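You operate a simulated robot arm through the tools that you are given. There is no shell and no other tool. Be economical: measure what you need, move in short steps, check, and stop when the job is done.

You are at the controls of a simulated two-armed robot. One attempt, no reset.

TASK
Take the long steel tube off the clamp bar and lay it on the black rest.
Fine: leave both clamps open and the cushions where they are.

The check looks at the end state, three seconds after you hand in, the way a careful person would. Anything else that was tipped, shoved, dropped, spilled or broken makes it a failure.

THE ROBOT
Two 6-joint arms with fingered hands on one trunk, on a base that drives. Base frame: it is fixed to the floor where the robot stands at the start and does not move with it; the origin is under the middle of the robot, x ahead of it, y to its left, z up; the surface under the hand at the start is at about z = 0.85. Units: m, degrees, N and s.
The left shoulder is at the start at [0.07, 0.191, 1.463], the right one opposite. With the tool pointing down near the work surface each hand reaches from about 0.46 to 0.9 m from the robot's upright axis, wherever it stands, measured 20 degrees to its own side. Places, roughly: cradle of the black tube rest [0.7, 0, 0.9]; green clamp [0.5, 0.2, 0.9]; green clamp handle [0.5, 0.2, 0.9]; orange clamp [0.5, 0, 0.9]; orange clamp handle [0.5, 0, 0.9]. Payload 4.7 kg a hand.
The tool frame of a hand sits at the grasp point between the pads (the TCP): z along the fingers, y along the line on which they close. The tips reach 0.036 m beyond it. Largest opening 0.12 m; the body of the gripper starts 0.042 m behind the TCP. The gripper is a hand of 5 fingers: y runs from the thumb to the fingers, the wrist lies at [-0.018, -0.113, -0.198] in the tool frame, and closing takes about 1.5 s.
Orientation is told as [roll, pitch, yaw] about the base's x, y, z axes, in that order, counted from this pose: with the fingers straight down and the wrist toward the robot, the tool's x, y and z point along [0, 1, 0], [1, 0, 0] and [0, 0, -1] of the base frame.

THE INTERFACE
- The arms move only by the tool drive_tool. It takes "left_commands", "right_commands" or both (then of equal length, played together; a hand with none holds still); each is a list of rows, each an object of numbers (a shift or turn left out is 0, a gripper value left out holds the last): "dx", "dy", "dz": the shift along the tool's x, y, z in m; "rx", "ry", "rz": the turn, a rotation vector about the tool's x, y, z in degrees. In form: [{"dx": .., "dy": .., "dz": .., "rx": .., "ry": .., "rz": ..}, ...]. A call has 1 to 8 rows; each row shifts and turns the commanded pose from where the row before left it, along the tool's axes as they then stand. "left_jaw" and "right_jaw" are, for a hand that has rows, the closure, from 0 (fully open) to 1 (shut), set as the call begins (left out, the last holds). A row lasts 0.2 s, in which the tool goes at most 0.05 m and 8.6 degrees; a call with a longer step from one row to the next is refused whole, and so is a gripper value outside its range. A pose out of reach is approached as far as the arm can. The call stops where the force on the tool passes 90 N (or 10 N more than at its start, if that is more) or the arm is blocked; 0.2 s more then pass. Each finger travels about 0.045 m/s and halts on what it meets, pressing with about 25 N; the grip force reading is that of the motor and also rises with nothing between the fingers. The clock runs only during rows and for 0.2 s after the last one: add rows that do not move to give the fingers time. The reply holds the time, the measured pose of the TCP, the force on the tool along the base axes, the opening and the grip force, in the units named above and with some noise, with the torque about the TCP (base axes, N m) and any sound that the robot's microphone picked up, and new pictures: "show" is both (left out), scene, wrist or none (wrist: the cameras of the hands that moved).
- Cameras (640 x 400 px; columns grow to the right, rows downward): "scene" is now at [0.1315, -0.0023, 1.6782]; the picture's right is [-0.04, -1.00, 0.00], its down [-0.69, 0.03, -0.72] and it looks along [0.72, -0.03, -0.69] (base axes); focal length 296 px, centre (320, 200). "left" rides on the left gripper at [-0.073, -0.091, -0.143] in its tool frame; the picture's right is [-0.80, -0.28, 0.53], its down [0.53, -0.73, 0.42] and it looks along [0.27, 0.62, 0.74] (tool axes); focal length 234 px, centre (320, 200). "right" rides on the right gripper at [0.073, -0.091, -0.143] in its tool frame; the picture's right is [-0.80, 0.28, -0.52], its down [-0.53, -0.73, 0.42] and it looks along [-0.27, 0.62, 0.74] (tool axes); focal length 234 px, centre (320, 200). There is no depth. A picture from a camera that has moved, and an enlarged one, comes with that camera's place and axes in the base frame and with its lens.
- lift_body(by): slides the trunk up (or, below 0, down) by that many m; the arms and the scene camera ride with it, the base frame stays. It gives what a move gives, with no picture.
- drive_base(legs): drives the robot by 1 to 6 legs, each [ahead, left, turn to the left] in m, m and degrees, along the robot's own axes; the way and the turn of a leg run together, so that a leg with both is an arc; at most 1.5 m and 180 degrees a leg. The arms and the cameras ride along, it lands a little off, and it stops where it bumps. It gives what a move gives, and a new picture of the scene camera.
- set_fingers(index, middle, ring, little, thumb_bend, thumb_turn, hand): sets how far each is bent, from 0 (flat) to 1 (curled in); at 0.3 the hand is open as for a grip, at 0.7 the pads meet at the TCP. One left out holds its place. A second passes; each finger stops where it meets its share of the squeeze, and holds until it gets a number again. A gripper value or a shape takes the hand back. It gives what a move gives, with no picture; readings hold the bend of each and the force on index, middle, ring, little, thumb and palm. thumb_turn goes from beside the hand (0) to across from the fingers (1), as for a grip.
- set_grasp(shape, hand): the hand has 5 fingers and takes this shape, open, in about a second: jaw (thumb against the fingers, like two jaws); tri (thumb and two fingers); tip (a fingertip pinch); poke (one finger out to press); point (the index stretched); flat (the hand flat); cup (the hand cupped); fist (a fist). The gripper value then closes the fingers along that shape, each until it touches; the sizes above hold for jaw. It gives what a move gives, with no picture.
- aim_head(pan, tilt): turns the head with the scene camera to pan (to the left, within 86 degrees either way) and tilt (down, from -29 to 69), counted from straight ahead of the robot. It gives what a move gives, and a new picture of the scene camera.
- zoom(camera, box): a new picture of the part [left, top, right, bottom] of that camera's present view, enlarged. No time passes.
- hand_in(): hands the job in; it is judged then, once.

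Work in short steps. Places have to be worked out from the pictures, the camera data and where the tool is seen: move nearer, look again, correct. Check each grasp and each placing, and mend what went wrong. You have 120 turns and 260 pictures in all, those below and enlarged ones among them. Open the grippers and draw the arms clear of the work before you hand the job in, unless the task says otherwise; then end with one line.

The tools are called after "Emit:" by a JSON object that holds its "name" and its "arguments". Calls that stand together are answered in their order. drive_tool: Moves the arms, as the interface text tells. Its arguments: {"type":"object","properties":{"left_commands":{"type":"array"},"left_jaw":{"type":"number"},"right_commands":{"type":"array"},"right_jaw":{"type":"number"},"show":{"type":"string","enum":["both","scene","wrist","none"]}},"required":[]} The other tools are called the same way: lift_body (by) slides the trunk up or down; set_grasp (shape, hand) gives the hand a shape; set_fingers (index, middle, ring, little, thumb_bend, thumb_turn, hand) moves the fingers one by one; drive_base (legs) drives the base; aim_head (pan, tilt) turns the head that bears the scene camera; zoom (camera, box) takes an enlarged picture of a part of a camera's view; hand_in () hands the job in.

At the start:

```text
t: 0.0
left_tool_pos: [0.6305, 0.3228, 1.2393]
left_ee_rot: [0.0, 0.0, 0.0]
left_wrist_force: [-0.7, -0.2, 0.2]
left_wrist_torque: [0.01, -0.03, 0.01]
left_gripper_width: 0.1196
left_grasp_force: 0.1
left_shape: jaw
left_bend: [0.3, 0.3, 0.3, 0.3, 0.3, 0.98]
left_finger forces: [0.0, 0.0, 0.1, 0.0, 0.0, 0.1]
right_tool_pos: [0.6832, -0.1862, 1.2377]
right_ee_rot: [0.0, 0.0, 0.1]
right_wrist_force: [0.5, 0.3, 0.7]
right_wrist_torque: [0.01, -0.02, 0.06]
right_gripper_width: 0.1198
right_grasp_force: 0.0
right_shape: jaw
right_bend: [0.3, 0.3, 0.3, 0.3, 0.3, 0.98]
right_finger forces: [0.0, 0.1, 0.1, 0.1, 0.0, 0.1]
trunk travel left (down, up): [-0.94, 0.0]
robot x, y, heading: [0.0008, 0.0001, -0.1]
head pan, tilt: [-2.5, 43.6]
```

scene: 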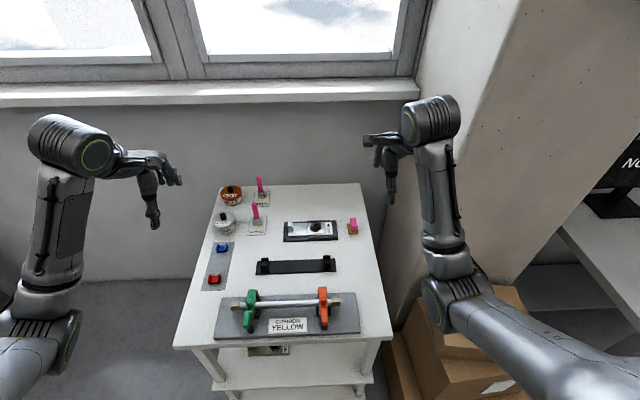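
right: 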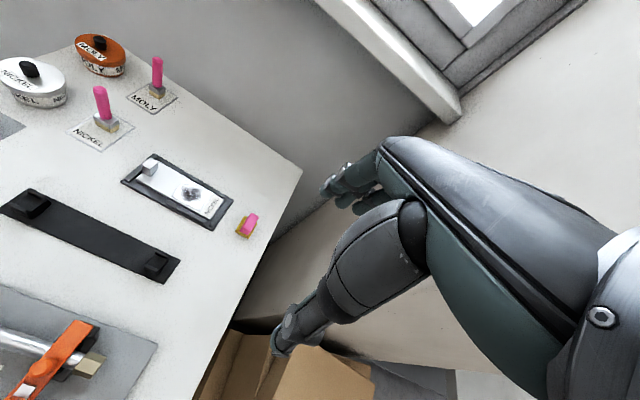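
left: 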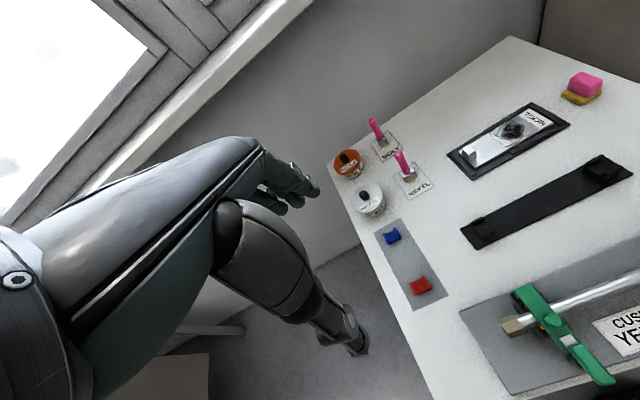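

I start by looking closer at the clamp bar and rest.

Emit:
{"name": "zoom", "arguments": {"camera": "scene", "box": [200, 240, 380, 352]}}

Emit:
{"name": "zoom", "arguments": {"camera": "left", "box": [440, 200, 640, 400]}}

Emit:
{"name": "zoom", "arguments": {"camera": "right", "box": [0, 170, 230, 400]}}

Emit:
{"name": "zoom", "arguments": {"camera": "scene", "box": [190, 170, 380, 290]}}

```text
3.56 times, centred on (290, 296) of scene
camera zoom: at [0.1315, -0.0023, 1.6782], right [-0.04, -1.0, 0.0], down [-0.69, 0.03, -0.72], along [0.72, -0.03, -0.69], focal length 1053 px, centre (427, -141)
```

zoom: 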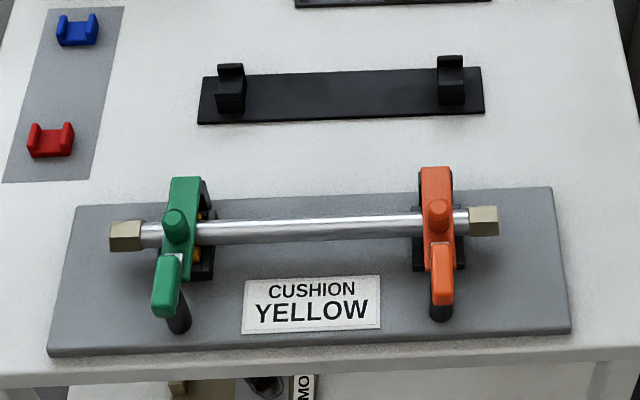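

```text
2.00 times, centred on (540, 300) of left
camera zoom: at [0.5388, 0.249, 1.383], right [-0.28, -0.8, -0.53], down [-0.73, 0.53, -0.42], along [0.62, 0.27, -0.74], focal length 468 px, centre (-120, 0)
```

zoom: 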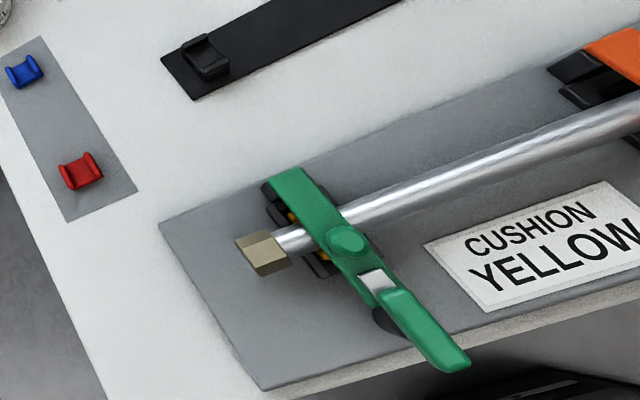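

```text
1.74 times, centred on (115, 285) of right
camera zoom: at [0.5923, -0.1118, 1.3805], right [0.28, -0.8, 0.52], down [-0.73, -0.53, -0.42], along [0.62, -0.27, -0.74], focal length 407 px, centre (676, 52)
```

zoom: 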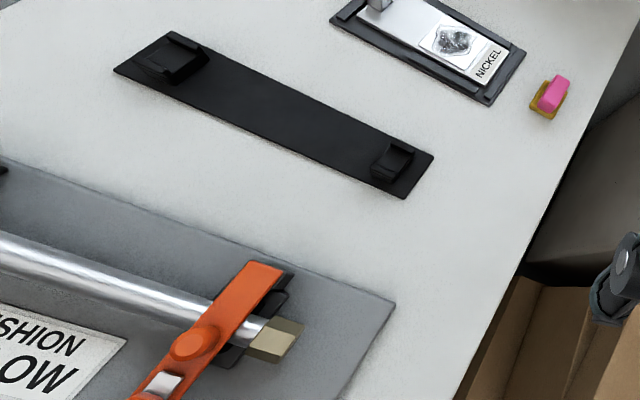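

```text
3.33 times, centred on (285, 230) of scene
camera zoom: at [0.1315, -0.0023, 1.6782], right [-0.04, -1.0, 0.0], down [-0.69, 0.03, -0.72], along [0.72, -0.03, -0.69], focal length 987 px, centre (437, 100)
```

zoom: 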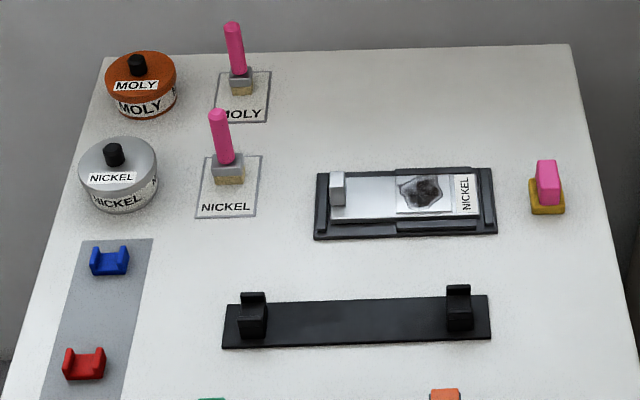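

The tube (x≈0.53, y from -0.07 to 0.23) sits under two hinged clamp arms whose handles point towards me. I back the robot off a bit for comfortable reach and a better view.

Emit:
{"name": "drive_base", "arguments": {"legs": [[-0.15, 0, 0]]}}

Emit:
{"name": "drive_tool", "arguments": {"left_commands": [{"dz": 0.05}, {"dz": 0.05}, {"dz": 0.03}], "right_commands": [{"dz": 0.05}, {"dz": 0.05}, {"dz": 0.03}]}}

```text
t: 1.4
left_tool_pos: [0.4899, 0.3207, 1.2381]
left_ee_rot: [0.0, 0.1, -0.2]
left_wrist_force: [0.7, -0.3, -0.2]
left_wrist_torque: [0.01, -0.01, -0.02]
left_gripper_width: 0.1199
left_grasp_force: 0.0
left_shape: jaw
left_bend: [0.3, 0.3, 0.3, 0.3, 0.3, 0.98]
left_finger forces: [0.1, 0.0, 0.1, 0.0, 0.0, 0.0]
right_tool_pos: [0.5412, -0.1886, 1.2364]
right_ee_rot: [0.0, 0.2, -0.3]
right_wrist_force: [0.2, 0.9, -0.3]
right_wrist_torque: [0.01, 0.01, 0.01]
right_gripper_width: 0.1192
right_grasp_force: 0.2
right_shape: jaw
right_bend: [0.3, 0.3, 0.3, 0.3, 0.3, 0.98]
right_finger forces: [0.1, 0.0, 0.1, 0.1, 0.1, 0.0]
trunk travel left (down, up): [-0.94, 0.0]
robot x, y, heading: [-0.1428, -0.0002, -0.2]
head pan, tilt: [-2.5, 43.6]
camera scene: at [-0.0088, -0.0026, 1.6778], right [-0.05, -1.0, 0.0], down [-0.69, 0.03, -0.72], along [0.72, -0.03, -0.69], focal length 296 px, centre (320, 200)
```

scene: 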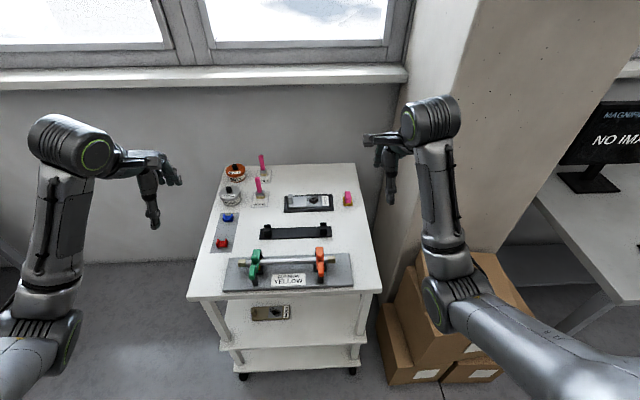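

```text
t: 2.1
left_tool_pos: [0.4909, 0.3205, 1.1101]
left_ee_rot: [0.0, -0.2, -0.3]
left_wrist_force: [-0.5, -0.6, 0.4]
left_wrist_torque: [0.04, 0.0, -0.01]
left_gripper_width: 0.1197
left_grasp_force: 0.1
left_shape: jaw
left_bend: [0.3, 0.3, 0.3, 0.3, 0.3, 0.98]
left_finger forces: [0.0, 0.0, 0.0, 0.1, 0.1, 0.0]
right_tool_pos: [0.5366, -0.1868, 1.1091]
right_ee_rot: [0.1, -0.2, -0.3]
right_wrist_force: [-0.8, 0.1, 1.0]
right_wrist_torque: [0.0, 0.0, 0.01]
right_gripper_width: 0.1197
right_grasp_force: 0.1
right_shape: jaw
right_bend: [0.3, 0.3, 0.3, 0.3, 0.3, 0.98]
right_finger forces: [0.0, 0.0, 0.1, 0.0, 0.1, 0.0]
trunk travel left (down, up): [-0.94, 0.0]
robot x, y, heading: [-0.1436, 0.0037, -0.2]
head pan, tilt: [-2.5, 43.6]
camera scene: at [-0.0136, -0.0031, 1.6785], right [-0.05, -1.0, 0.0], down [-0.69, 0.03, -0.72], along [0.72, -0.03, -0.69], focal length 296 px, centre (320, 200)
camera right: at [0.446, -0.1138, 1.2515], right [0.28, -0.81, 0.52], down [-0.73, -0.53, -0.43], along [0.62, -0.27, -0.74], focal length 234 px, centre (320, 200)
camera left: at [0.3987, 0.2478, 1.2533], right [-0.28, -0.8, -0.53], down [-0.73, 0.54, -0.43], along [0.62, 0.26, -0.74], focal length 234 px, centre (320, 200)
```

scene: 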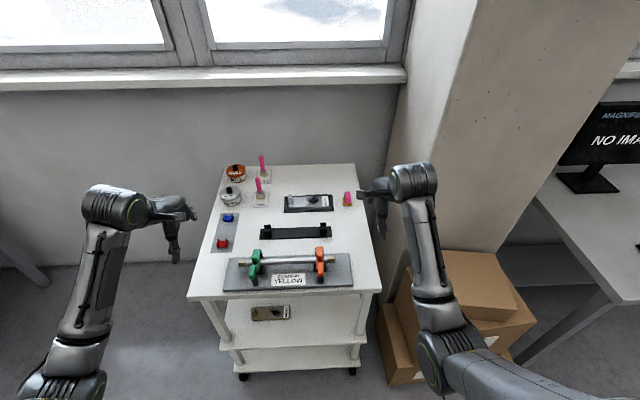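
right: 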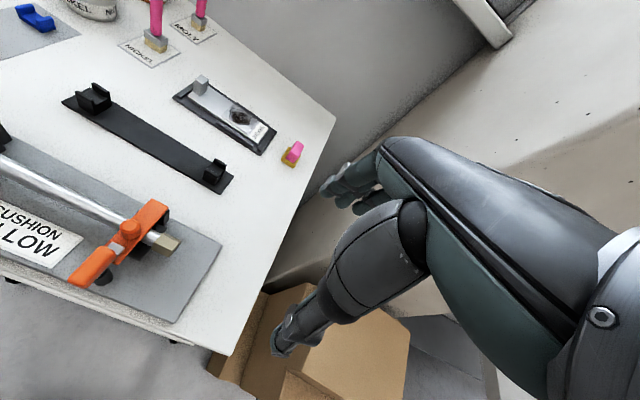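
left: 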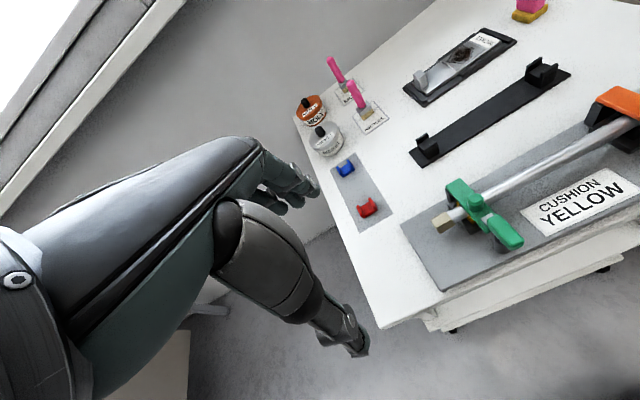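

I zoom on each clamp from these lower viewpoints to understand the mechanism.

Emit:
{"name": "zoom", "arguments": {"camera": "left", "box": [420, 160, 560, 260]}}

Emit:
{"name": "zoom", "arguments": {"camera": "right", "box": [50, 180, 220, 300]}}

Emit:
{"name": "zoom", "arguments": {"camera": "scene", "box": [220, 240, 360, 330]}}

```text
4.00 times, centred on (490, 210) of left
camera zoom: at [0.3987, 0.2478, 1.2533], right [-0.28, -0.8, -0.53], down [-0.73, 0.54, -0.43], along [0.62, 0.26, -0.74], focal length 937 px, centre (-360, 160)
```

zoom: 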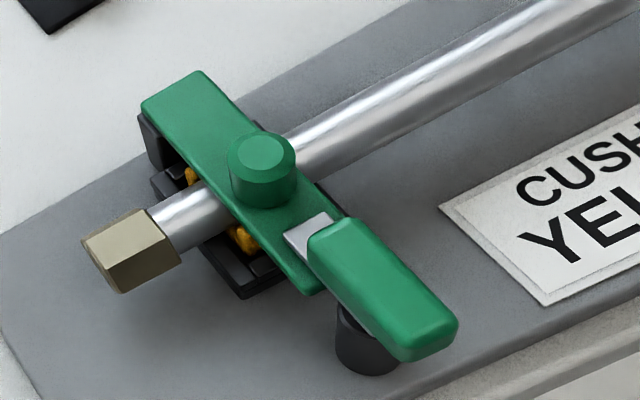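

```text
3.33 times, centred on (135, 240) of right
camera zoom: at [0.446, -0.1138, 1.2515], right [0.28, -0.81, 0.52], down [-0.73, -0.53, -0.43], along [0.62, -0.27, -0.74], focal length 781 px, centre (937, 67)
```

zoom: 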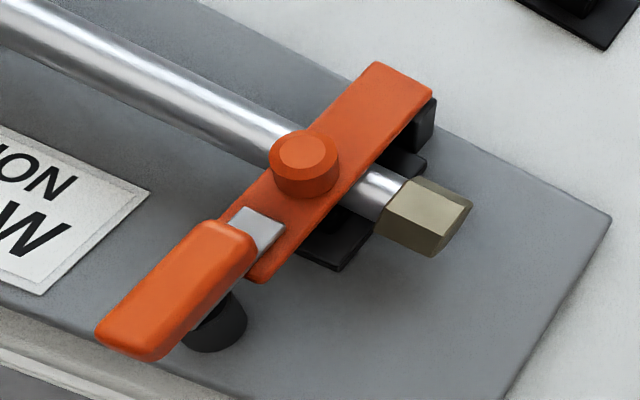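

```text
4.44 times, centred on (290, 285) of scene
camera zoom: at [-0.0136, -0.0031, 1.6785], right [-0.05, -1.0, 0.0], down [-0.69, 0.03, -0.72], along [0.72, -0.03, -0.69], focal length 1316 px, centre (453, -178)
```

zoom: 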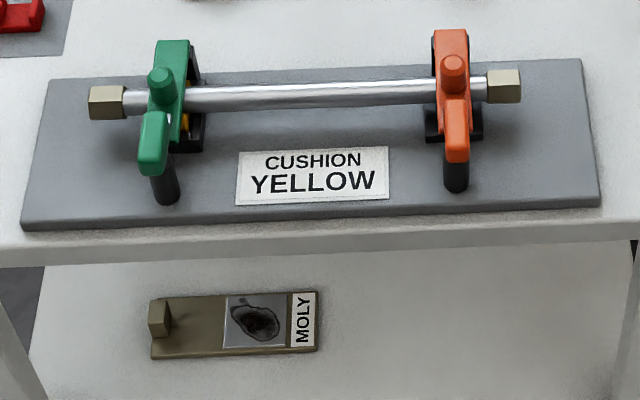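

Each clamp is an arm hinged on the far side, with its handle towards the robot (green handle about x 0.455–0.50, y 0.172, z≈0.93). I turn the left hand so that it closes across the green handle, and drop a little.

Emit:
{"name": "drive_tool", "arguments": {"left_commands": [{"rz": 8.5}, {"rz": 8.5}, {"rz": 8.5}, {"rz": 8.5}, {"rz": 8.5}, {"rz": 8.5}, {"rz": 8.5}, {"rz": 8.5}], "show": "none"}}

Emit:
{"name": "drive_tool", "arguments": {"left_commands": [{"rz": 7.5}, {"rz": 7.5}, {"rz": 7}, {"dx": -0.015, "dy": 0.045}, {"dx": -0.01, "dy": 0.045}, {"dy": 0.045, "dz": 0.02}, {"dy": 0.013, "dz": 0.03}]}}

```text
t: 4.0
left_tool_pos: [0.4902, 0.3212, 1.1096]
left_ee_rot: [0.0, 0.0, -68.4]
left_wrist_force: [0.3, 0.7, 0.2]
left_wrist_torque: [-0.02, -0.01, 0.01]
left_gripper_width: 0.1197
left_grasp_force: 0.0
left_shape: jaw
left_bend: [0.3, 0.3, 0.3, 0.3, 0.3, 0.98]
left_finger forces: [0.1, 0.1, 0.1, 0.1, 0.1, 0.1]
right_tool_pos: [0.538, -0.1881, 1.1073]
right_ee_rot: [0.0, 0.1, -0.3]
right_wrist_force: [0.5, 0.4, 0.8]
right_wrist_torque: [0.02, 0.01, 0.02]
right_gripper_width: 0.1196
right_grasp_force: 0.0
right_shape: jaw
right_bend: [0.3, 0.3, 0.3, 0.3, 0.3, 0.98]
right_finger forces: [0.0, 0.0, 0.0, 0.0, 0.0, 0.0]
trunk travel left (down, up): [-0.94, 0.0]
robot x, y, heading: [-0.1419, -0.0005, -0.2]
head pan, tilt: [-2.5, 43.6]
```

```text
t: 5.5
left_tool_pos: [0.4607, 0.1736, 1.0589]
left_ee_rot: [-0.1, 0.1, -90.2]
left_wrist_force: [-0.2, -0.8, -0.4]
left_wrist_torque: [-0.01, 0.0, -0.02]
left_gripper_width: 0.1198
left_grasp_force: 0.1
left_shape: jaw
left_bend: [0.3, 0.3, 0.3, 0.3, 0.3, 0.98]
left_finger forces: [0.1, 0.1, 0.0, 0.1, 0.0, 0.0]
right_tool_pos: [0.5369, -0.1885, 1.1079]
right_ee_rot: [0.0, 0.0, -0.4]
right_wrist_force: [0.1, 0.2, 0.5]
right_wrist_torque: [0.01, -0.02, -0.01]
right_gripper_width: 0.1198
right_grasp_force: 0.0
right_shape: jaw
right_bend: [0.3, 0.3, 0.3, 0.3, 0.3, 0.98]
right_finger forces: [0.0, 0.1, 0.0, 0.1, 0.0, 0.0]
trunk travel left (down, up): [-0.94, 0.0]
robot x, y, heading: [-0.1445, 0.0012, -0.1]
head pan, tilt: [-2.5, 43.6]
camera scene: at [-0.0122, -0.0027, 1.6783], right [-0.05, -1.0, 0.0], down [-0.69, 0.03, -0.72], along [0.72, -0.03, -0.69], focal length 296 px, centre (320, 200)
camera left: at [0.3873, 0.2641, 1.2027], right [-0.8, 0.28, -0.53], down [0.54, 0.73, -0.42], along [0.26, -0.62, -0.74], focal length 234 px, centre (320, 200)
```

scene: 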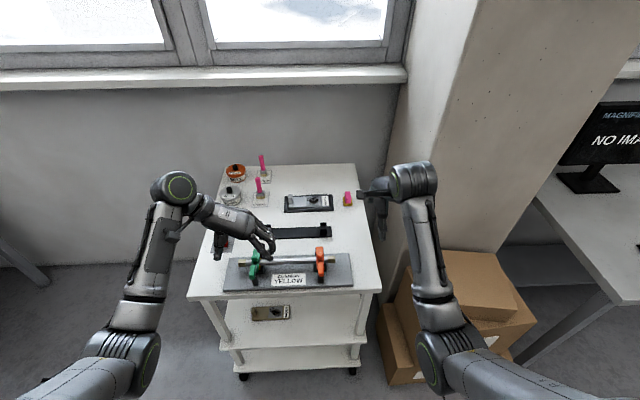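
left: 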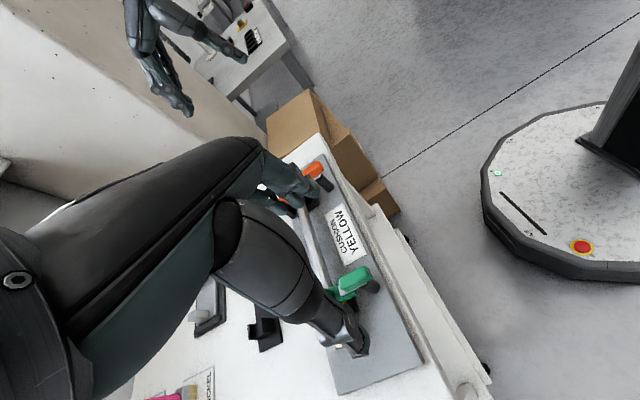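

I check the alignment from the wrist view and the scene.

Emit:
{"name": "zoom", "arguments": {"camera": "left", "box": [270, 230, 430, 350]}}

Emit:
{"name": "zoom", "arguments": {"camera": "scene", "box": [210, 200, 330, 300]}}

```text
3.33 times, centred on (350, 290) of left
camera zoom: at [0.3873, 0.2641, 1.2027], right [-0.8, 0.28, -0.53], down [0.54, 0.73, -0.42], along [0.26, -0.62, -0.74], focal length 781 px, centre (220, -100)
```

zoom: 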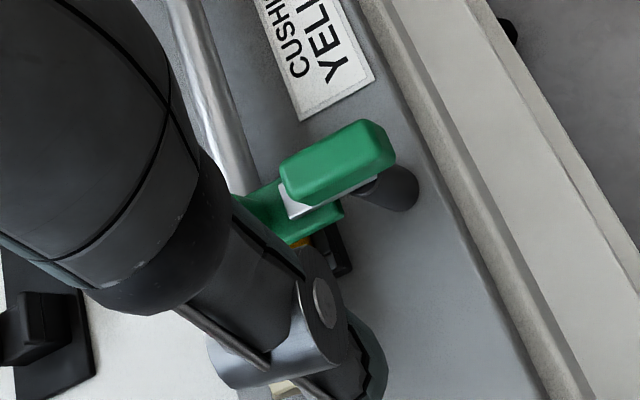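

```text
4.00 times, centred on (270, 250) of scene
camera zoom: at [-0.0122, -0.0027, 1.6783], right [-0.05, -1.0, 0.0], down [-0.69, 0.03, -0.72], along [0.72, -0.03, -0.69], focal length 1184 px, centre (520, 0)
```

zoom: 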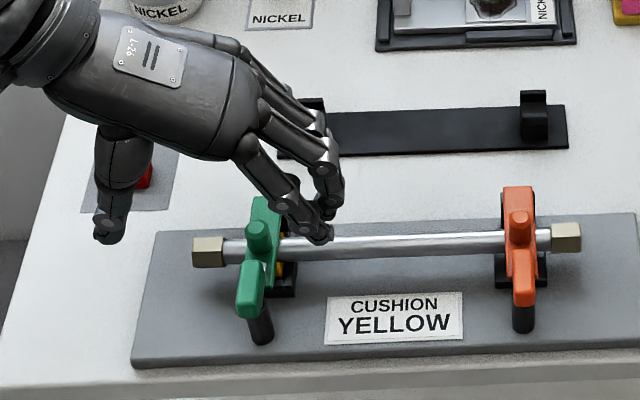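

The other fingers would come down over the tube, so I try the fingertip-pinch shape and see how it lies.

Emit:
{"name": "set_grasp", "arguments": {"hand": "left", "shape": "tip"}}

Emit:
{"name": "zoom", "arguments": {"camera": "scene", "box": [210, 200, 330, 300]}}

Emit:
{"name": "zoom", "arguments": {"camera": "right", "box": [0, 0, 320, 400]}}

```text
t: 6.5
left_tool_pos: [0.4602, 0.1738, 1.0589]
left_ee_rot: [-0.1, -0.1, -90.2]
left_wrist_force: [0.5, 1.3, 0.0]
left_wrist_torque: [-0.01, 0.01, 0.0]
left_gripper_width: 0.1197
left_grasp_force: 0.0
left_shape: tip
left_bend: [0.3, 0.98, 0.99, 0.99, 0.3, 0.98]
left_finger forces: [0.1, 0.1, 0.1, 0.1, 0.0, 0.0]
right_tool_pos: [0.5378, -0.1877, 1.1072]
right_ee_rot: [0.1, -0.1, -0.3]
right_wrist_force: [-1.1, 0.2, 0.0]
right_wrist_torque: [-0.03, -0.01, 0.02]
right_gripper_width: 0.1198
right_grasp_force: 0.1
right_shape: jaw
right_bend: [0.3, 0.3, 0.3, 0.3, 0.3, 0.98]
right_finger forces: [0.0, 0.0, 0.0, 0.1, 0.0, 0.0]
trunk travel left (down, up): [-0.94, 0.0]
robot x, y, heading: [-0.1446, 0.0008, -0.1]
head pan, tilt: [-2.5, 43.6]
```

```text
4.00 times, centred on (270, 250) of scene
camera zoom: at [-0.012, -0.0027, 1.6782], right [-0.05, -1.0, 0.0], down [-0.69, 0.03, -0.72], along [0.72, -0.03, -0.69], focal length 1184 px, centre (520, 0)
```

zoom: 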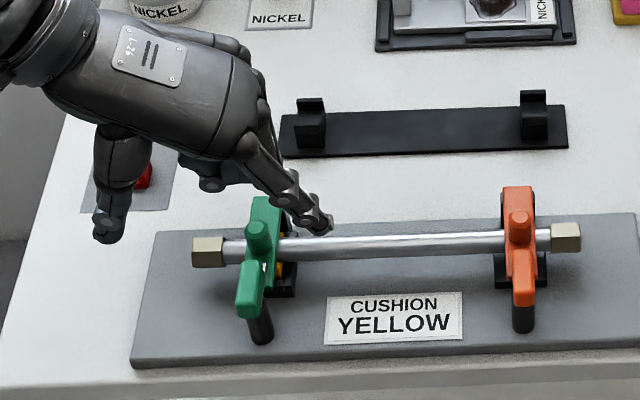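

```text
1.00 times, centred on (160, 200) of right (not enlarged: the box is as wide or as high as the picture)
camera zoom: at [0.4471, -0.1135, 1.2512], right [0.28, -0.81, 0.52], down [-0.74, -0.53, -0.42], along [0.62, -0.27, -0.74], focal length 234 px, centre (480, 200)
```

zoom: 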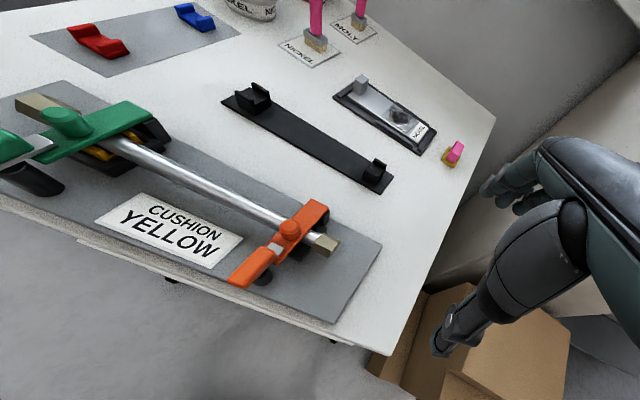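

The tip shape gives index and thumb alone. I lean the hand back 40° so that the curled fingers clear the arm's knob, then look.

Emit:
{"name": "drive_tool", "arguments": {"left_commands": [{"ry": 8}, {"ry": 8}, {"ry": 8}, {"ry": 8}, {"ry": 8}]}}

Emit:
{"name": "zoom", "arguments": {"camera": "scene", "box": [210, 200, 330, 300]}}

```text
t: 7.7
left_tool_pos: [0.4616, 0.1711, 1.0589]
left_ee_rot: [40.2, -0.1, -90.2]
left_wrist_force: [-0.4, 0.0, 0.6]
left_wrist_torque: [0.0, -0.01, 0.0]
left_gripper_width: 0.12
left_grasp_force: 0.0
left_shape: tip
left_bend: [0.3, 0.98, 0.99, 0.99, 0.3, 0.98]
left_finger forces: [0.0, 0.0, 0.1, 0.0, 0.0, 0.1]
right_tool_pos: [0.5372, -0.1879, 1.1087]
right_ee_rot: [0.0, 0.0, -0.3]
right_wrist_force: [0.2, 0.2, 0.2]
right_wrist_torque: [-0.01, -0.01, -0.01]
right_gripper_width: 0.1195
right_grasp_force: 0.0
right_shape: jaw
right_bend: [0.3, 0.3, 0.3, 0.3, 0.3, 0.98]
right_finger forces: [0.1, 0.0, 0.0, 0.0, 0.0, 0.1]
trunk travel left (down, up): [-0.94, 0.0]
robot x, y, heading: [-0.1404, -0.0033, -0.3]
head pan, tilt: [-2.5, 43.6]
camera scene: at [-0.0135, -0.0027, 1.6783], right [-0.05, -1.0, 0.0], down [-0.69, 0.03, -0.72], along [0.72, -0.03, -0.69], focal length 296 px, centre (320, 200)
camera left: at [0.3139, 0.2634, 1.1226], right [-0.27, 0.28, -0.92], down [0.68, 0.73, 0.02], along [0.68, -0.62, -0.39], focal length 234 px, centre (320, 200)
```

scene: 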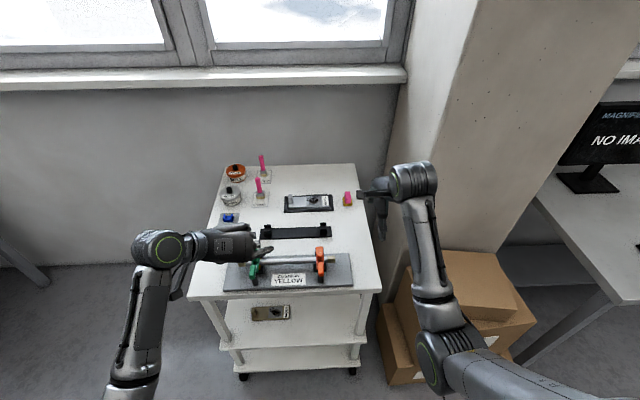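
left: 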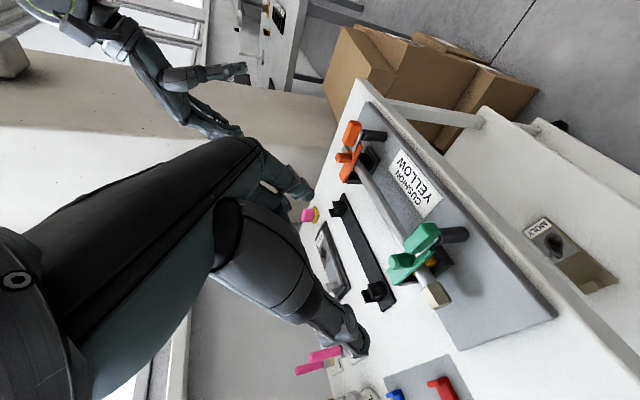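

```text
4.00 times, centred on (270, 250) of scene
camera zoom: at [-0.0135, -0.0027, 1.6783], right [-0.05, -1.0, 0.0], down [-0.69, 0.03, -0.72], along [0.72, -0.03, -0.69], focal length 1184 px, centre (520, 0)
```

zoom: 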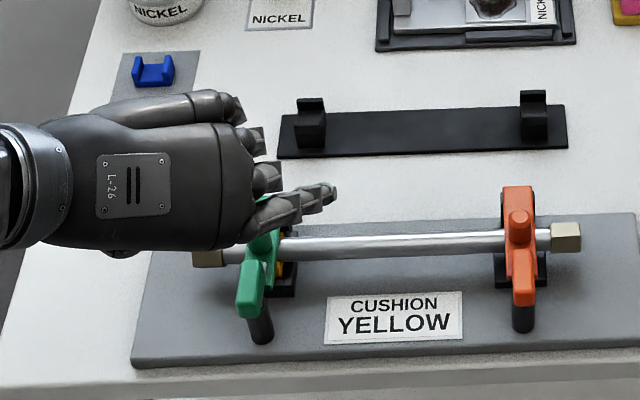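

The wrist camera now gives a good side view of the clamps; I zoom in on it.

Emit:
{"name": "zoom", "arguments": {"camera": "left", "box": [370, 200, 480, 320]}}

Emit:
{"name": "zoom", "arguments": {"camera": "left", "box": [310, 100, 420, 210]}}

```text
3.33 times, centred on (425, 260) of left
camera zoom: at [0.3139, 0.2634, 1.1226], right [-0.27, 0.28, -0.92], down [0.68, 0.73, 0.02], along [0.68, -0.62, -0.39], focal length 781 px, centre (-30, 0)
```

zoom: 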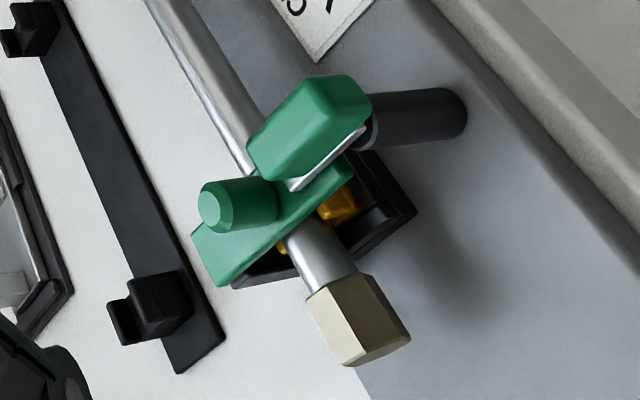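

```text
3.64 times, centred on (365, 155) of left
camera zoom: at [0.3139, 0.2634, 1.1226], right [-0.27, 0.28, -0.92], down [0.68, 0.73, 0.02], along [0.68, -0.62, -0.39], focal length 852 px, centre (156, 364)
```

zoom: 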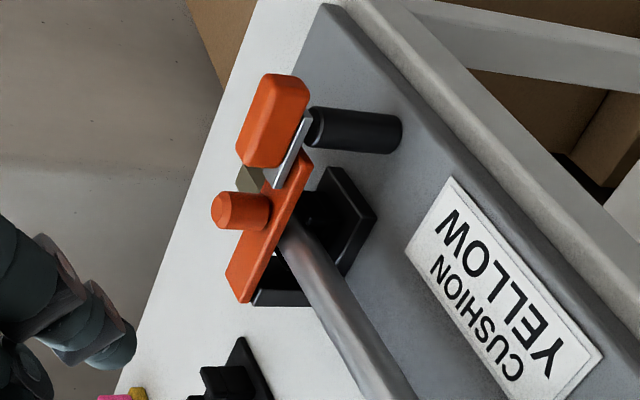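

Geometry is clear: handle centre ≈(0.474, 0.172, 0.935), lying on a metal tongue above the black post. I descend with index and thumb to both sides of it, first part-way.

Emit:
{"name": "drive_tool", "arguments": {"left_commands": [{"dz": 0.018, "dx": -0.015}, {"dz": 0.018, "dx": -0.015}, {"dz": 0.018, "dx": -0.015}], "show": "wrist"}}

Emit:
{"name": "zoom", "arguments": {"camera": "scene", "box": [210, 200, 330, 300]}}

Emit:
{"name": "zoom", "arguments": {"camera": "right", "box": [0, 150, 160, 300]}}

```text
t: 8.4
left_tool_pos: [0.4646, 0.1716, 0.9886]
left_ee_rot: [40.0, 0.1, -90.2]
left_wrist_force: [0.2, 0.8, 0.6]
left_wrist_torque: [0.0, 0.02, 0.01]
left_gripper_width: 0.12
left_grasp_force: 0.1
left_shape: tip
left_bend: [0.3, 0.98, 0.99, 0.99, 0.3, 0.98]
left_finger forces: [0.0, 0.1, 0.1, 0.0, 0.1, 0.1]
right_tool_pos: [0.538, -0.1869, 1.1078]
right_ee_rot: [0.0, 0.1, -0.3]
right_wrist_force: [0.0, -0.3, 0.0]
right_wrist_torque: [0.03, -0.02, 0.01]
right_gripper_width: 0.1198
right_grasp_force: 0.1
right_shape: jaw
right_bend: [0.3, 0.3, 0.3, 0.3, 0.3, 0.98]
right_finger forces: [0.0, 0.0, 0.0, 0.0, 0.0, 0.0]
trunk travel left (down, up): [-0.94, 0.0]
robot x, y, heading: [-0.1455, 0.0018, -0.0]
head pan, tilt: [-2.5, 43.6]
camera left: at [0.3169, 0.263, 1.0519], right [-0.28, 0.28, -0.92], down [0.68, 0.73, 0.02], along [0.68, -0.62, -0.39], focal length 234 px, centre (320, 200)
```

left: 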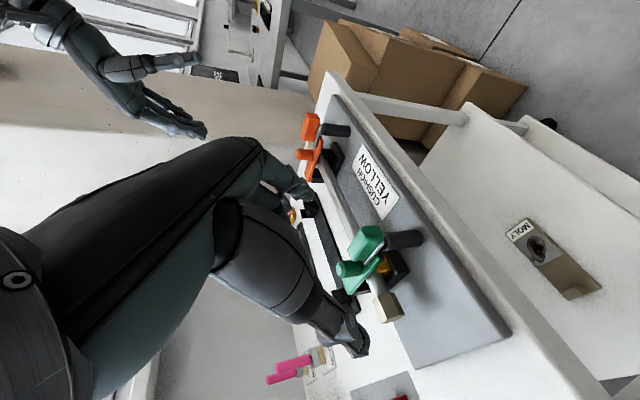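

```text
4.00 times, centred on (270, 250) of scene
camera zoom: at [-0.0115, -0.0027, 1.6782], right [-0.05, -1.0, 0.0], down [-0.69, 0.03, -0.72], along [0.72, -0.03, -0.69], focal length 1184 px, centre (520, 0)
```

zoom: 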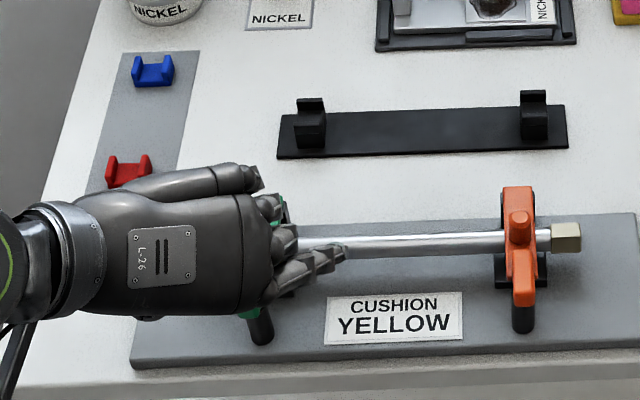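

```text
2.67 times, centred on (80, 225) of right
camera zoom: at [0.4475, -0.1134, 1.2511], right [0.28, -0.81, 0.52], down [-0.74, -0.53, -0.42], along [0.62, -0.27, -0.74], focal length 624 px, centre (960, 133)
```

zoom: 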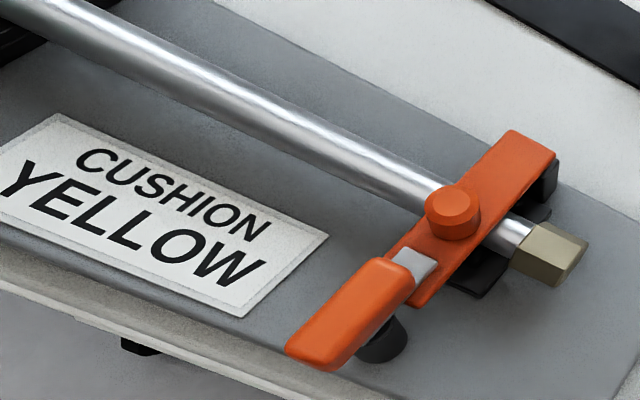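

Still clear; I go down the rest to z≈0.947 and check for contact.

Emit:
{"name": "drive_tool", "arguments": {"left_commands": [{"dz": 0.0115, "dx": -0.009}, {"dz": 0.0115, "dx": -0.009}, {"dz": 0.0115, "dx": -0.009}], "show": "wrist"}}

Emit:
{"name": "zoom", "arguments": {"camera": "left", "box": [240, 180, 420, 360]}}

Emit:
{"name": "zoom", "arguments": {"camera": "scene", "box": [220, 230, 320, 300]}}

```text
t: 9.2
left_tool_pos: [0.4635, 0.175, 0.9433]
left_ee_rot: [40.1, -0.1, -90.1]
left_wrist_force: [-0.1, -0.2, 0.5]
left_wrist_torque: [-0.02, 0.0, 0.01]
left_gripper_width: 0.12
left_grasp_force: 0.1
left_shape: tip
left_bend: [0.3, 0.98, 0.99, 0.99, 0.3, 0.98]
left_finger forces: [0.1, 0.1, 0.0, 0.1, 0.0, 0.0]
right_tool_pos: [0.5377, -0.1883, 1.1086]
right_ee_rot: [0.0, -0.1, -0.3]
right_wrist_force: [0.4, 0.2, -0.7]
right_wrist_torque: [0.0, 0.02, 0.01]
right_gripper_width: 0.1196
right_grasp_force: 0.1
right_shape: jaw
right_bend: [0.3, 0.3, 0.3, 0.3, 0.3, 0.98]
right_finger forces: [0.0, 0.0, 0.1, 0.0, 0.1, 0.0]
trunk travel left (down, up): [-0.94, 0.0]
robot x, y, heading: [-0.1422, -0.0, -0.3]
head pan, tilt: [-2.5, 43.6]
camera left: at [0.3166, 0.2653, 1.0071], right [-0.28, 0.28, -0.92], down [0.68, 0.73, 0.02], along [0.68, -0.62, -0.39], focal length 234 px, centre (320, 200)
```

left: 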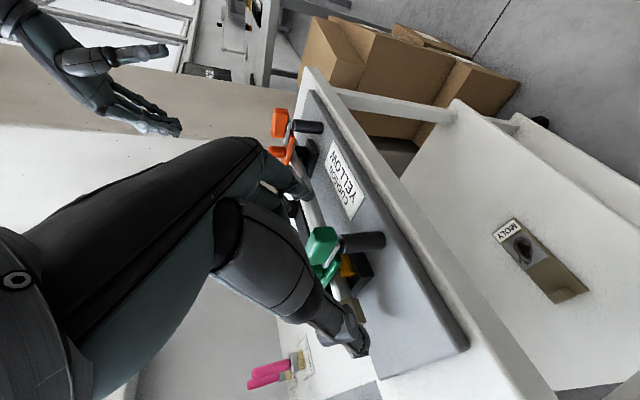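

```text
2.22 times, centred on (330, 270) of left
camera zoom: at [0.3166, 0.2653, 1.0071], right [-0.28, 0.28, -0.92], down [0.68, 0.73, 0.02], along [0.68, -0.62, -0.39], focal length 520 px, centre (298, 44)
```

zoom: 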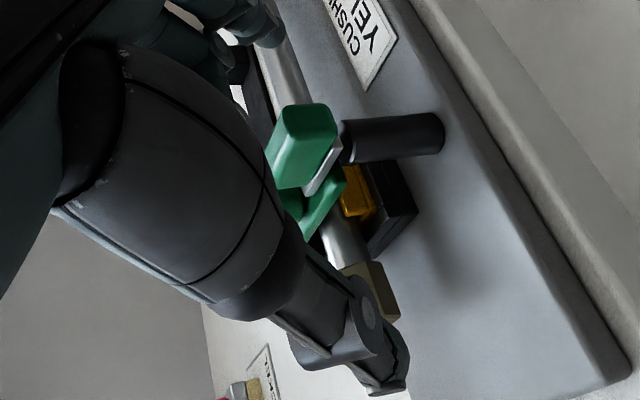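

```text
5.71 times, centred on (270, 265) of scene
camera zoom: at [-0.0122, -0.0025, 1.6782], right [-0.05, -1.0, 0.0], down [-0.69, 0.03, -0.72], along [0.72, -0.04, -0.69], focal length 1692 px, centre (606, -171)
```

zoom: 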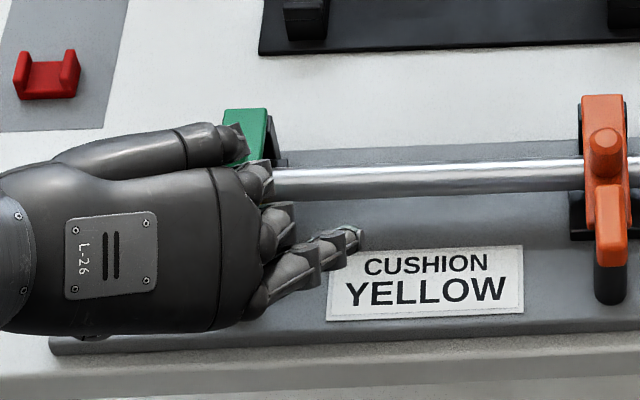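

Handle's near end is at about (0.467, 0.172, 0.932), right in front of the TCP. I move 14 mm along the fingers and pinch.

Emit:
{"name": "drive_tool", "arguments": {"left_commands": [{"dz": 0.007}, {"dz": 0.007, "dy": 0.002}], "show": "none"}}

Emit:
{"name": "drive_tool", "arguments": {"left_commands": [{}, {}, {}, {}, {}, {}, {}, {}], "left_jaw": 1, "show": "wrist"}}

Emit:
{"name": "zoom", "arguments": {"camera": "left", "box": [240, 180, 420, 360]}}

```text
t: 9.8
left_tool_pos: [0.4733, 0.1717, 0.9332]
left_ee_rot: [40.1, 0.0, -90.1]
left_wrist_force: [-0.3, 1.0, -0.6]
left_wrist_torque: [0.03, -0.01, -0.01]
left_gripper_width: 0.1199
left_grasp_force: 0.1
left_shape: tip
left_bend: [0.3, 0.98, 0.99, 0.99, 0.3, 0.98]
left_finger forces: [0.0, 0.0, 0.0, 0.1, 0.0, 0.1]
right_tool_pos: [0.5382, -0.1888, 1.1086]
right_ee_rot: [0.1, 0.0, -0.3]
right_wrist_force: [-0.1, 0.1, -0.4]
right_wrist_torque: [0.01, -0.05, -0.01]
right_gripper_width: 0.1199
right_grasp_force: 0.1
right_shape: jaw
right_bend: [0.3, 0.3, 0.3, 0.3, 0.3, 0.98]
right_finger forces: [0.1, 0.0, 0.1, 0.0, 0.0, 0.0]
trunk travel left (down, up): [-0.94, 0.0]
robot x, y, heading: [-0.146, 0.0015, -0.2]
head pan, tilt: [-2.5, 43.6]
```

```text
t: 11.7
left_tool_pos: [0.4732, 0.1707, 0.9346]
left_ee_rot: [40.1, 0.2, -90.1]
left_wrist_force: [-5.7, 0.6, 6.0]
left_wrist_torque: [-0.04, 0.03, -0.03]
left_gripper_width: 0.0179
left_grasp_force: 24.9
left_shape: tip
left_bend: [0.72, 1.0, 1.0, 1.0, 0.74, 1.0]
left_finger forces: [21.0, 0.1, 0.0, 0.1, 19.6, 0.1]
right_tool_pos: [0.5362, -0.1876, 1.1089]
right_ee_rot: [0.0, 0.0, -0.3]
right_wrist_force: [0.3, -0.7, 0.6]
right_wrist_torque: [-0.02, 0.02, 0.0]
right_gripper_width: 0.1198
right_grasp_force: 0.0
right_shape: jaw
right_bend: [0.3, 0.3, 0.3, 0.3, 0.3, 0.98]
right_finger forces: [0.0, 0.0, 0.1, 0.1, 0.1, 0.0]
trunk travel left (down, up): [-0.94, 0.0]
robot x, y, heading: [-0.1452, 0.0006, -0.3]
head pan, tilt: [-2.5, 43.6]
camera left: at [0.325, 0.2621, 0.9983], right [-0.28, 0.28, -0.92], down [0.68, 0.73, 0.02], along [0.68, -0.62, -0.39], focal length 234 px, centre (320, 200)
```

left: 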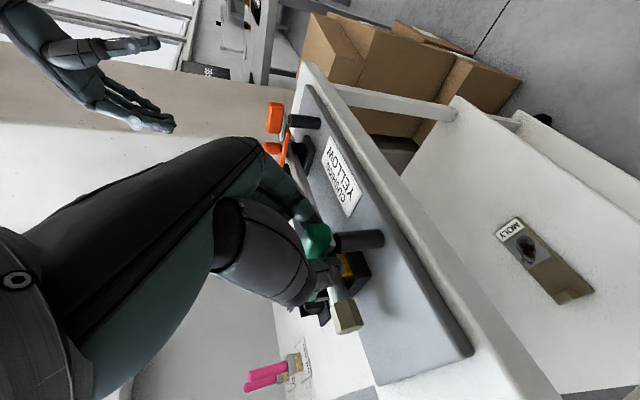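

```text
2.22 times, centred on (330, 270) of left
camera zoom: at [0.325, 0.2621, 0.9983], right [-0.28, 0.28, -0.92], down [0.68, 0.73, 0.02], along [0.68, -0.62, -0.39], focal length 520 px, centre (298, 44)
```

zoom: 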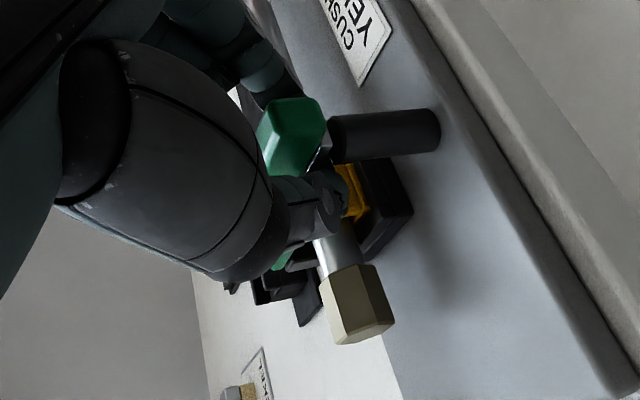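

The handle is pinched (width 0.018, ~20 N). I lift gently and watch the force and the arm.

Emit:
{"name": "drive_tool", "arguments": {"left_commands": [{"dx": 0.0032, "dz": -0.0038}, {"dx": 0.0032, "dz": -0.0038}, {"dx": 0.0032, "dz": -0.0038}], "show": "wrist"}}

Emit:
{"name": "zoom", "arguments": {"camera": "left", "box": [240, 180, 420, 360]}}

```text
t: 12.4
left_tool_pos: [0.4746, 0.173, 0.9429]
left_ee_rot: [39.5, 0.1, -90.2]
left_wrist_force: [-0.7, -6.3, -29.5]
left_wrist_torque: [0.01, 0.41, -0.19]
left_gripper_width: 0.016
left_grasp_force: 25.0
left_shape: tip
left_bend: [0.72, 1.0, 1.0, 1.0, 0.75, 1.0]
left_finger forces: [22.0, 0.0, 0.0, 0.1, 16.8, 0.1]
right_tool_pos: [0.5408, -0.1873, 1.1062]
right_ee_rot: [0.0, 0.2, -0.3]
right_wrist_force: [-1.1, -0.4, 0.9]
right_wrist_torque: [0.02, 0.01, 0.01]
right_gripper_width: 0.1197
right_grasp_force: 0.1
right_shape: jaw
right_bend: [0.3, 0.3, 0.3, 0.3, 0.3, 0.98]
right_finger forces: [0.1, 0.1, 0.0, 0.0, 0.1, 0.0]
trunk travel left (down, up): [-0.94, 0.0]
robot x, y, heading: [-0.1407, 0.0026, -0.5]
head pan, tilt: [-2.5, 43.6]
camera left: at [0.3272, 0.2628, 1.0094], right [-0.29, 0.28, -0.92], down [0.68, 0.73, 0.01], along [0.67, -0.62, -0.4], focal length 234 px, centre (320, 200)
```

left: 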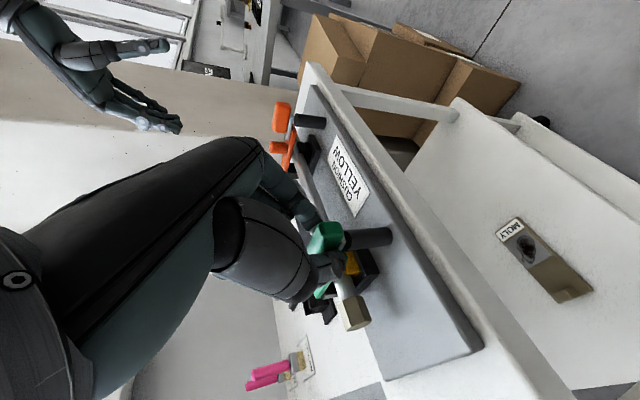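

```text
2.22 times, centred on (330, 270) of left
camera zoom: at [0.3272, 0.2628, 1.0094], right [-0.29, 0.28, -0.92], down [0.68, 0.73, 0.01], along [0.67, -0.62, -0.4], focal length 520 px, centre (298, 44)
```

zoom: 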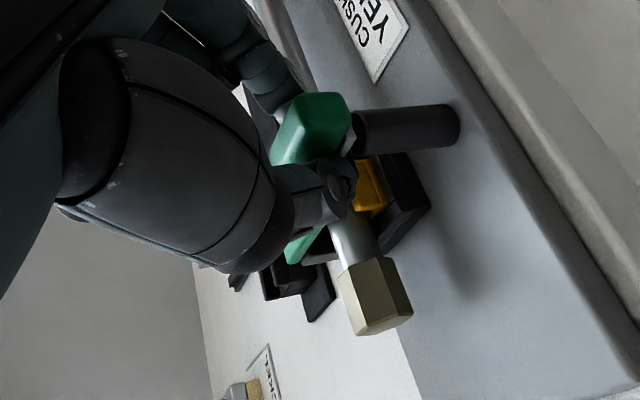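

Lifting met about 30 N without the arm opening much. Before forcing anything I bring the right hand round (mirror pose) for a close side view of the orange clamp's mechanism.

Emit:
{"name": "drive_tool", "arguments": {"left_commands": [{"dx": -0.0026, "dz": 0.003}, {"dx": -0.0026, "dz": 0.003}, {}, {}, {}, {}, {}, {}], "right_commands": [{"rz": -8.5}, {"rz": -8.5}, {"rz": -8.5}, {"rz": -8.5}, {"rz": -8.5}, {"rz": -8.5}, {"rz": -8.5}, {"rz": -8.5}], "show": "none"}}

Emit:
{"name": "drive_tool", "arguments": {"right_commands": [{"rz": -7.5}, {"rz": -7.5}, {"rz": -7}, {"ry": -8}, {"ry": -8}, {"ry": -8}, {"ry": -8}, {"ry": -8}], "show": "none"}}

Emit:
{"name": "drive_tool", "arguments": {"right_commands": [{"dz": -0.02, "dx": 0.03}, {"dz": -0.02, "dx": 0.03}, {"dz": -0.01, "dx": 0.03}, {"dz": 0.02, "dx": 0.03}, {"dz": 0.03, "dx": 0.02}, {"dz": 0.02}], "show": "wrist"}}

```text
t: 14.2
left_tool_pos: [0.4728, 0.1714, 0.9425]
left_ee_rot: [40.1, 0.0, -90.2]
left_wrist_force: [-1.9, 2.1, -1.9]
left_wrist_torque: [0.05, 0.09, 0.03]
left_gripper_width: 0.0163
left_grasp_force: 24.9
left_shape: tip
left_bend: [0.72, 1.0, 1.0, 1.0, 0.75, 1.0]
left_finger forces: [20.7, 0.0, 0.1, 0.0, 23.4, 0.0]
right_tool_pos: [0.5387, -0.1886, 1.1073]
right_ee_rot: [0.0, -0.1, 67.9]
right_wrist_force: [-0.3, -1.0, -0.3]
right_wrist_torque: [0.0, -0.02, -0.03]
right_gripper_width: 0.1194
right_grasp_force: 0.0
right_shape: jaw
right_bend: [0.3, 0.3, 0.3, 0.3, 0.3, 0.98]
right_finger forces: [0.0, 0.0, 0.0, 0.0, 0.0, 0.1]
trunk travel left (down, up): [-0.94, 0.0]
robot x, y, heading: [-0.1414, 0.0, -0.0]
head pan, tilt: [-2.5, 43.6]
```

```text
t: 16.1
left_tool_pos: [0.4731, 0.1714, 0.9412]
left_ee_rot: [40.0, 0.0, -90.2]
left_wrist_force: [1.0, 2.2, -0.6]
left_wrist_torque: [0.04, -0.02, 0.05]
left_gripper_width: 0.0168
left_grasp_force: 25.5
left_shape: tip
left_bend: [0.72, 1.0, 1.0, 1.0, 0.75, 1.0]
left_finger forces: [20.9, 0.1, 0.1, 0.0, 23.2, 0.1]
right_tool_pos: [0.5386, -0.1885, 1.1072]
right_ee_rot: [-40.1, 0.0, 89.6]
right_wrist_force: [-0.8, -0.6, 0.3]
right_wrist_torque: [0.01, 0.0, -0.02]
right_gripper_width: 0.1196
right_grasp_force: 0.1
right_shape: jaw
right_bend: [0.3, 0.3, 0.3, 0.3, 0.3, 0.98]
right_finger forces: [0.1, 0.1, 0.1, 0.1, 0.0, 0.1]
trunk travel left (down, up): [-0.94, 0.0]
robot x, y, heading: [-0.1456, -0.0056, -0.2]
head pan, tilt: [-2.5, 43.6]
```

```text
t: 17.4
left_tool_pos: [0.4728, 0.1726, 0.9416]
left_ee_rot: [39.9, 0.0, -90.2]
left_wrist_force: [0.7, 1.6, -0.5]
left_wrist_torque: [0.04, 0.03, -0.02]
left_gripper_width: 0.0169
left_grasp_force: 25.6
left_shape: tip
left_bend: [0.72, 1.0, 1.0, 1.0, 0.75, 1.0]
left_finger forces: [21.5, 0.0, 0.1, 0.0, 23.0, 0.0]
right_tool_pos: [0.4452, -0.1902, 1.0011]
right_ee_rot: [-40.0, 0.0, 89.7]
right_wrist_force: [0.0, 0.0, 0.5]
right_wrist_torque: [-0.02, 0.01, 0.02]
right_gripper_width: 0.1196
right_grasp_force: 0.0
right_shape: jaw
right_bend: [0.3, 0.3, 0.3, 0.3, 0.3, 0.98]
right_finger forces: [0.0, 0.0, 0.1, 0.0, 0.1, 0.1]
trunk travel left (down, up): [-0.94, 0.0]
robot x, y, heading: [-0.145, 0.002, -0.2]
head pan, tilt: [-2.5, 43.6]
camera right: at [0.2978, -0.2793, 1.0642], right [0.28, 0.28, 0.92], down [0.68, -0.74, 0.02], along [0.68, 0.62, -0.39], focal length 234 px, centre (320, 200)
```

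right: 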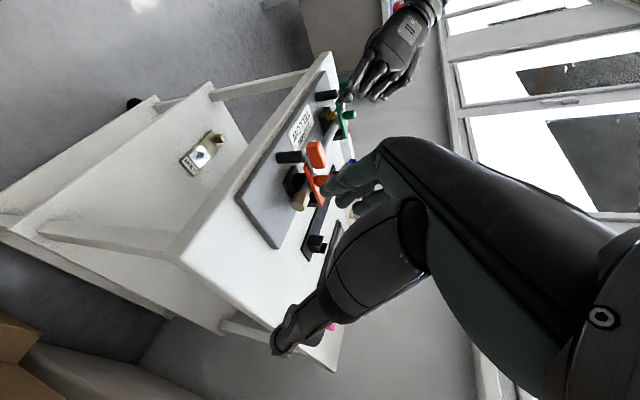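

Emit:
{"name": "zoom", "arguments": {"camera": "right", "box": [270, 130, 350, 220]}}

Emit:
{"name": "zoom", "arguments": {"camera": "right", "box": [310, 60, 400, 150]}}

```text
4.44 times, centred on (310, 175) of right
camera zoom: at [0.2978, -0.2793, 1.0642], right [0.28, 0.28, 0.92], down [0.68, -0.74, 0.02], along [0.68, 0.62, -0.39], focal length 1041 px, centre (364, 311)
```

zoom: 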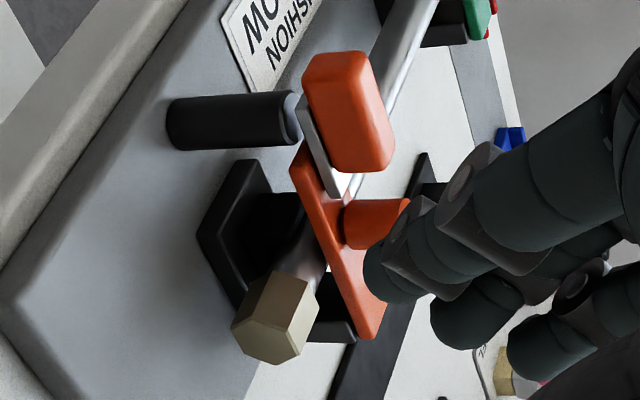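

```text
4.44 times, centred on (355, 105) of right
camera zoom: at [0.2978, -0.2793, 1.0642], right [0.28, 0.28, 0.92], down [0.68, -0.74, 0.02], along [0.68, 0.62, -0.39], focal length 1041 px, centre (164, 622)
```

zoom: 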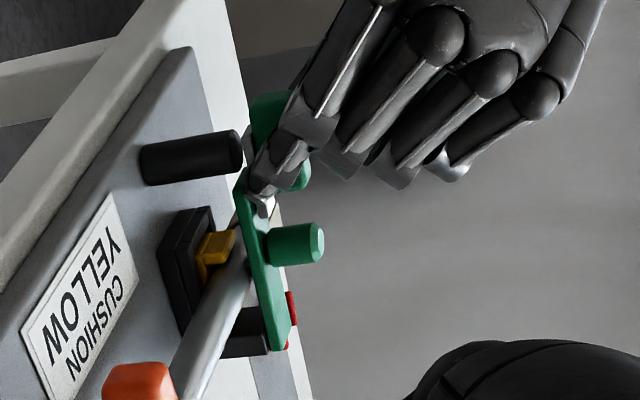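

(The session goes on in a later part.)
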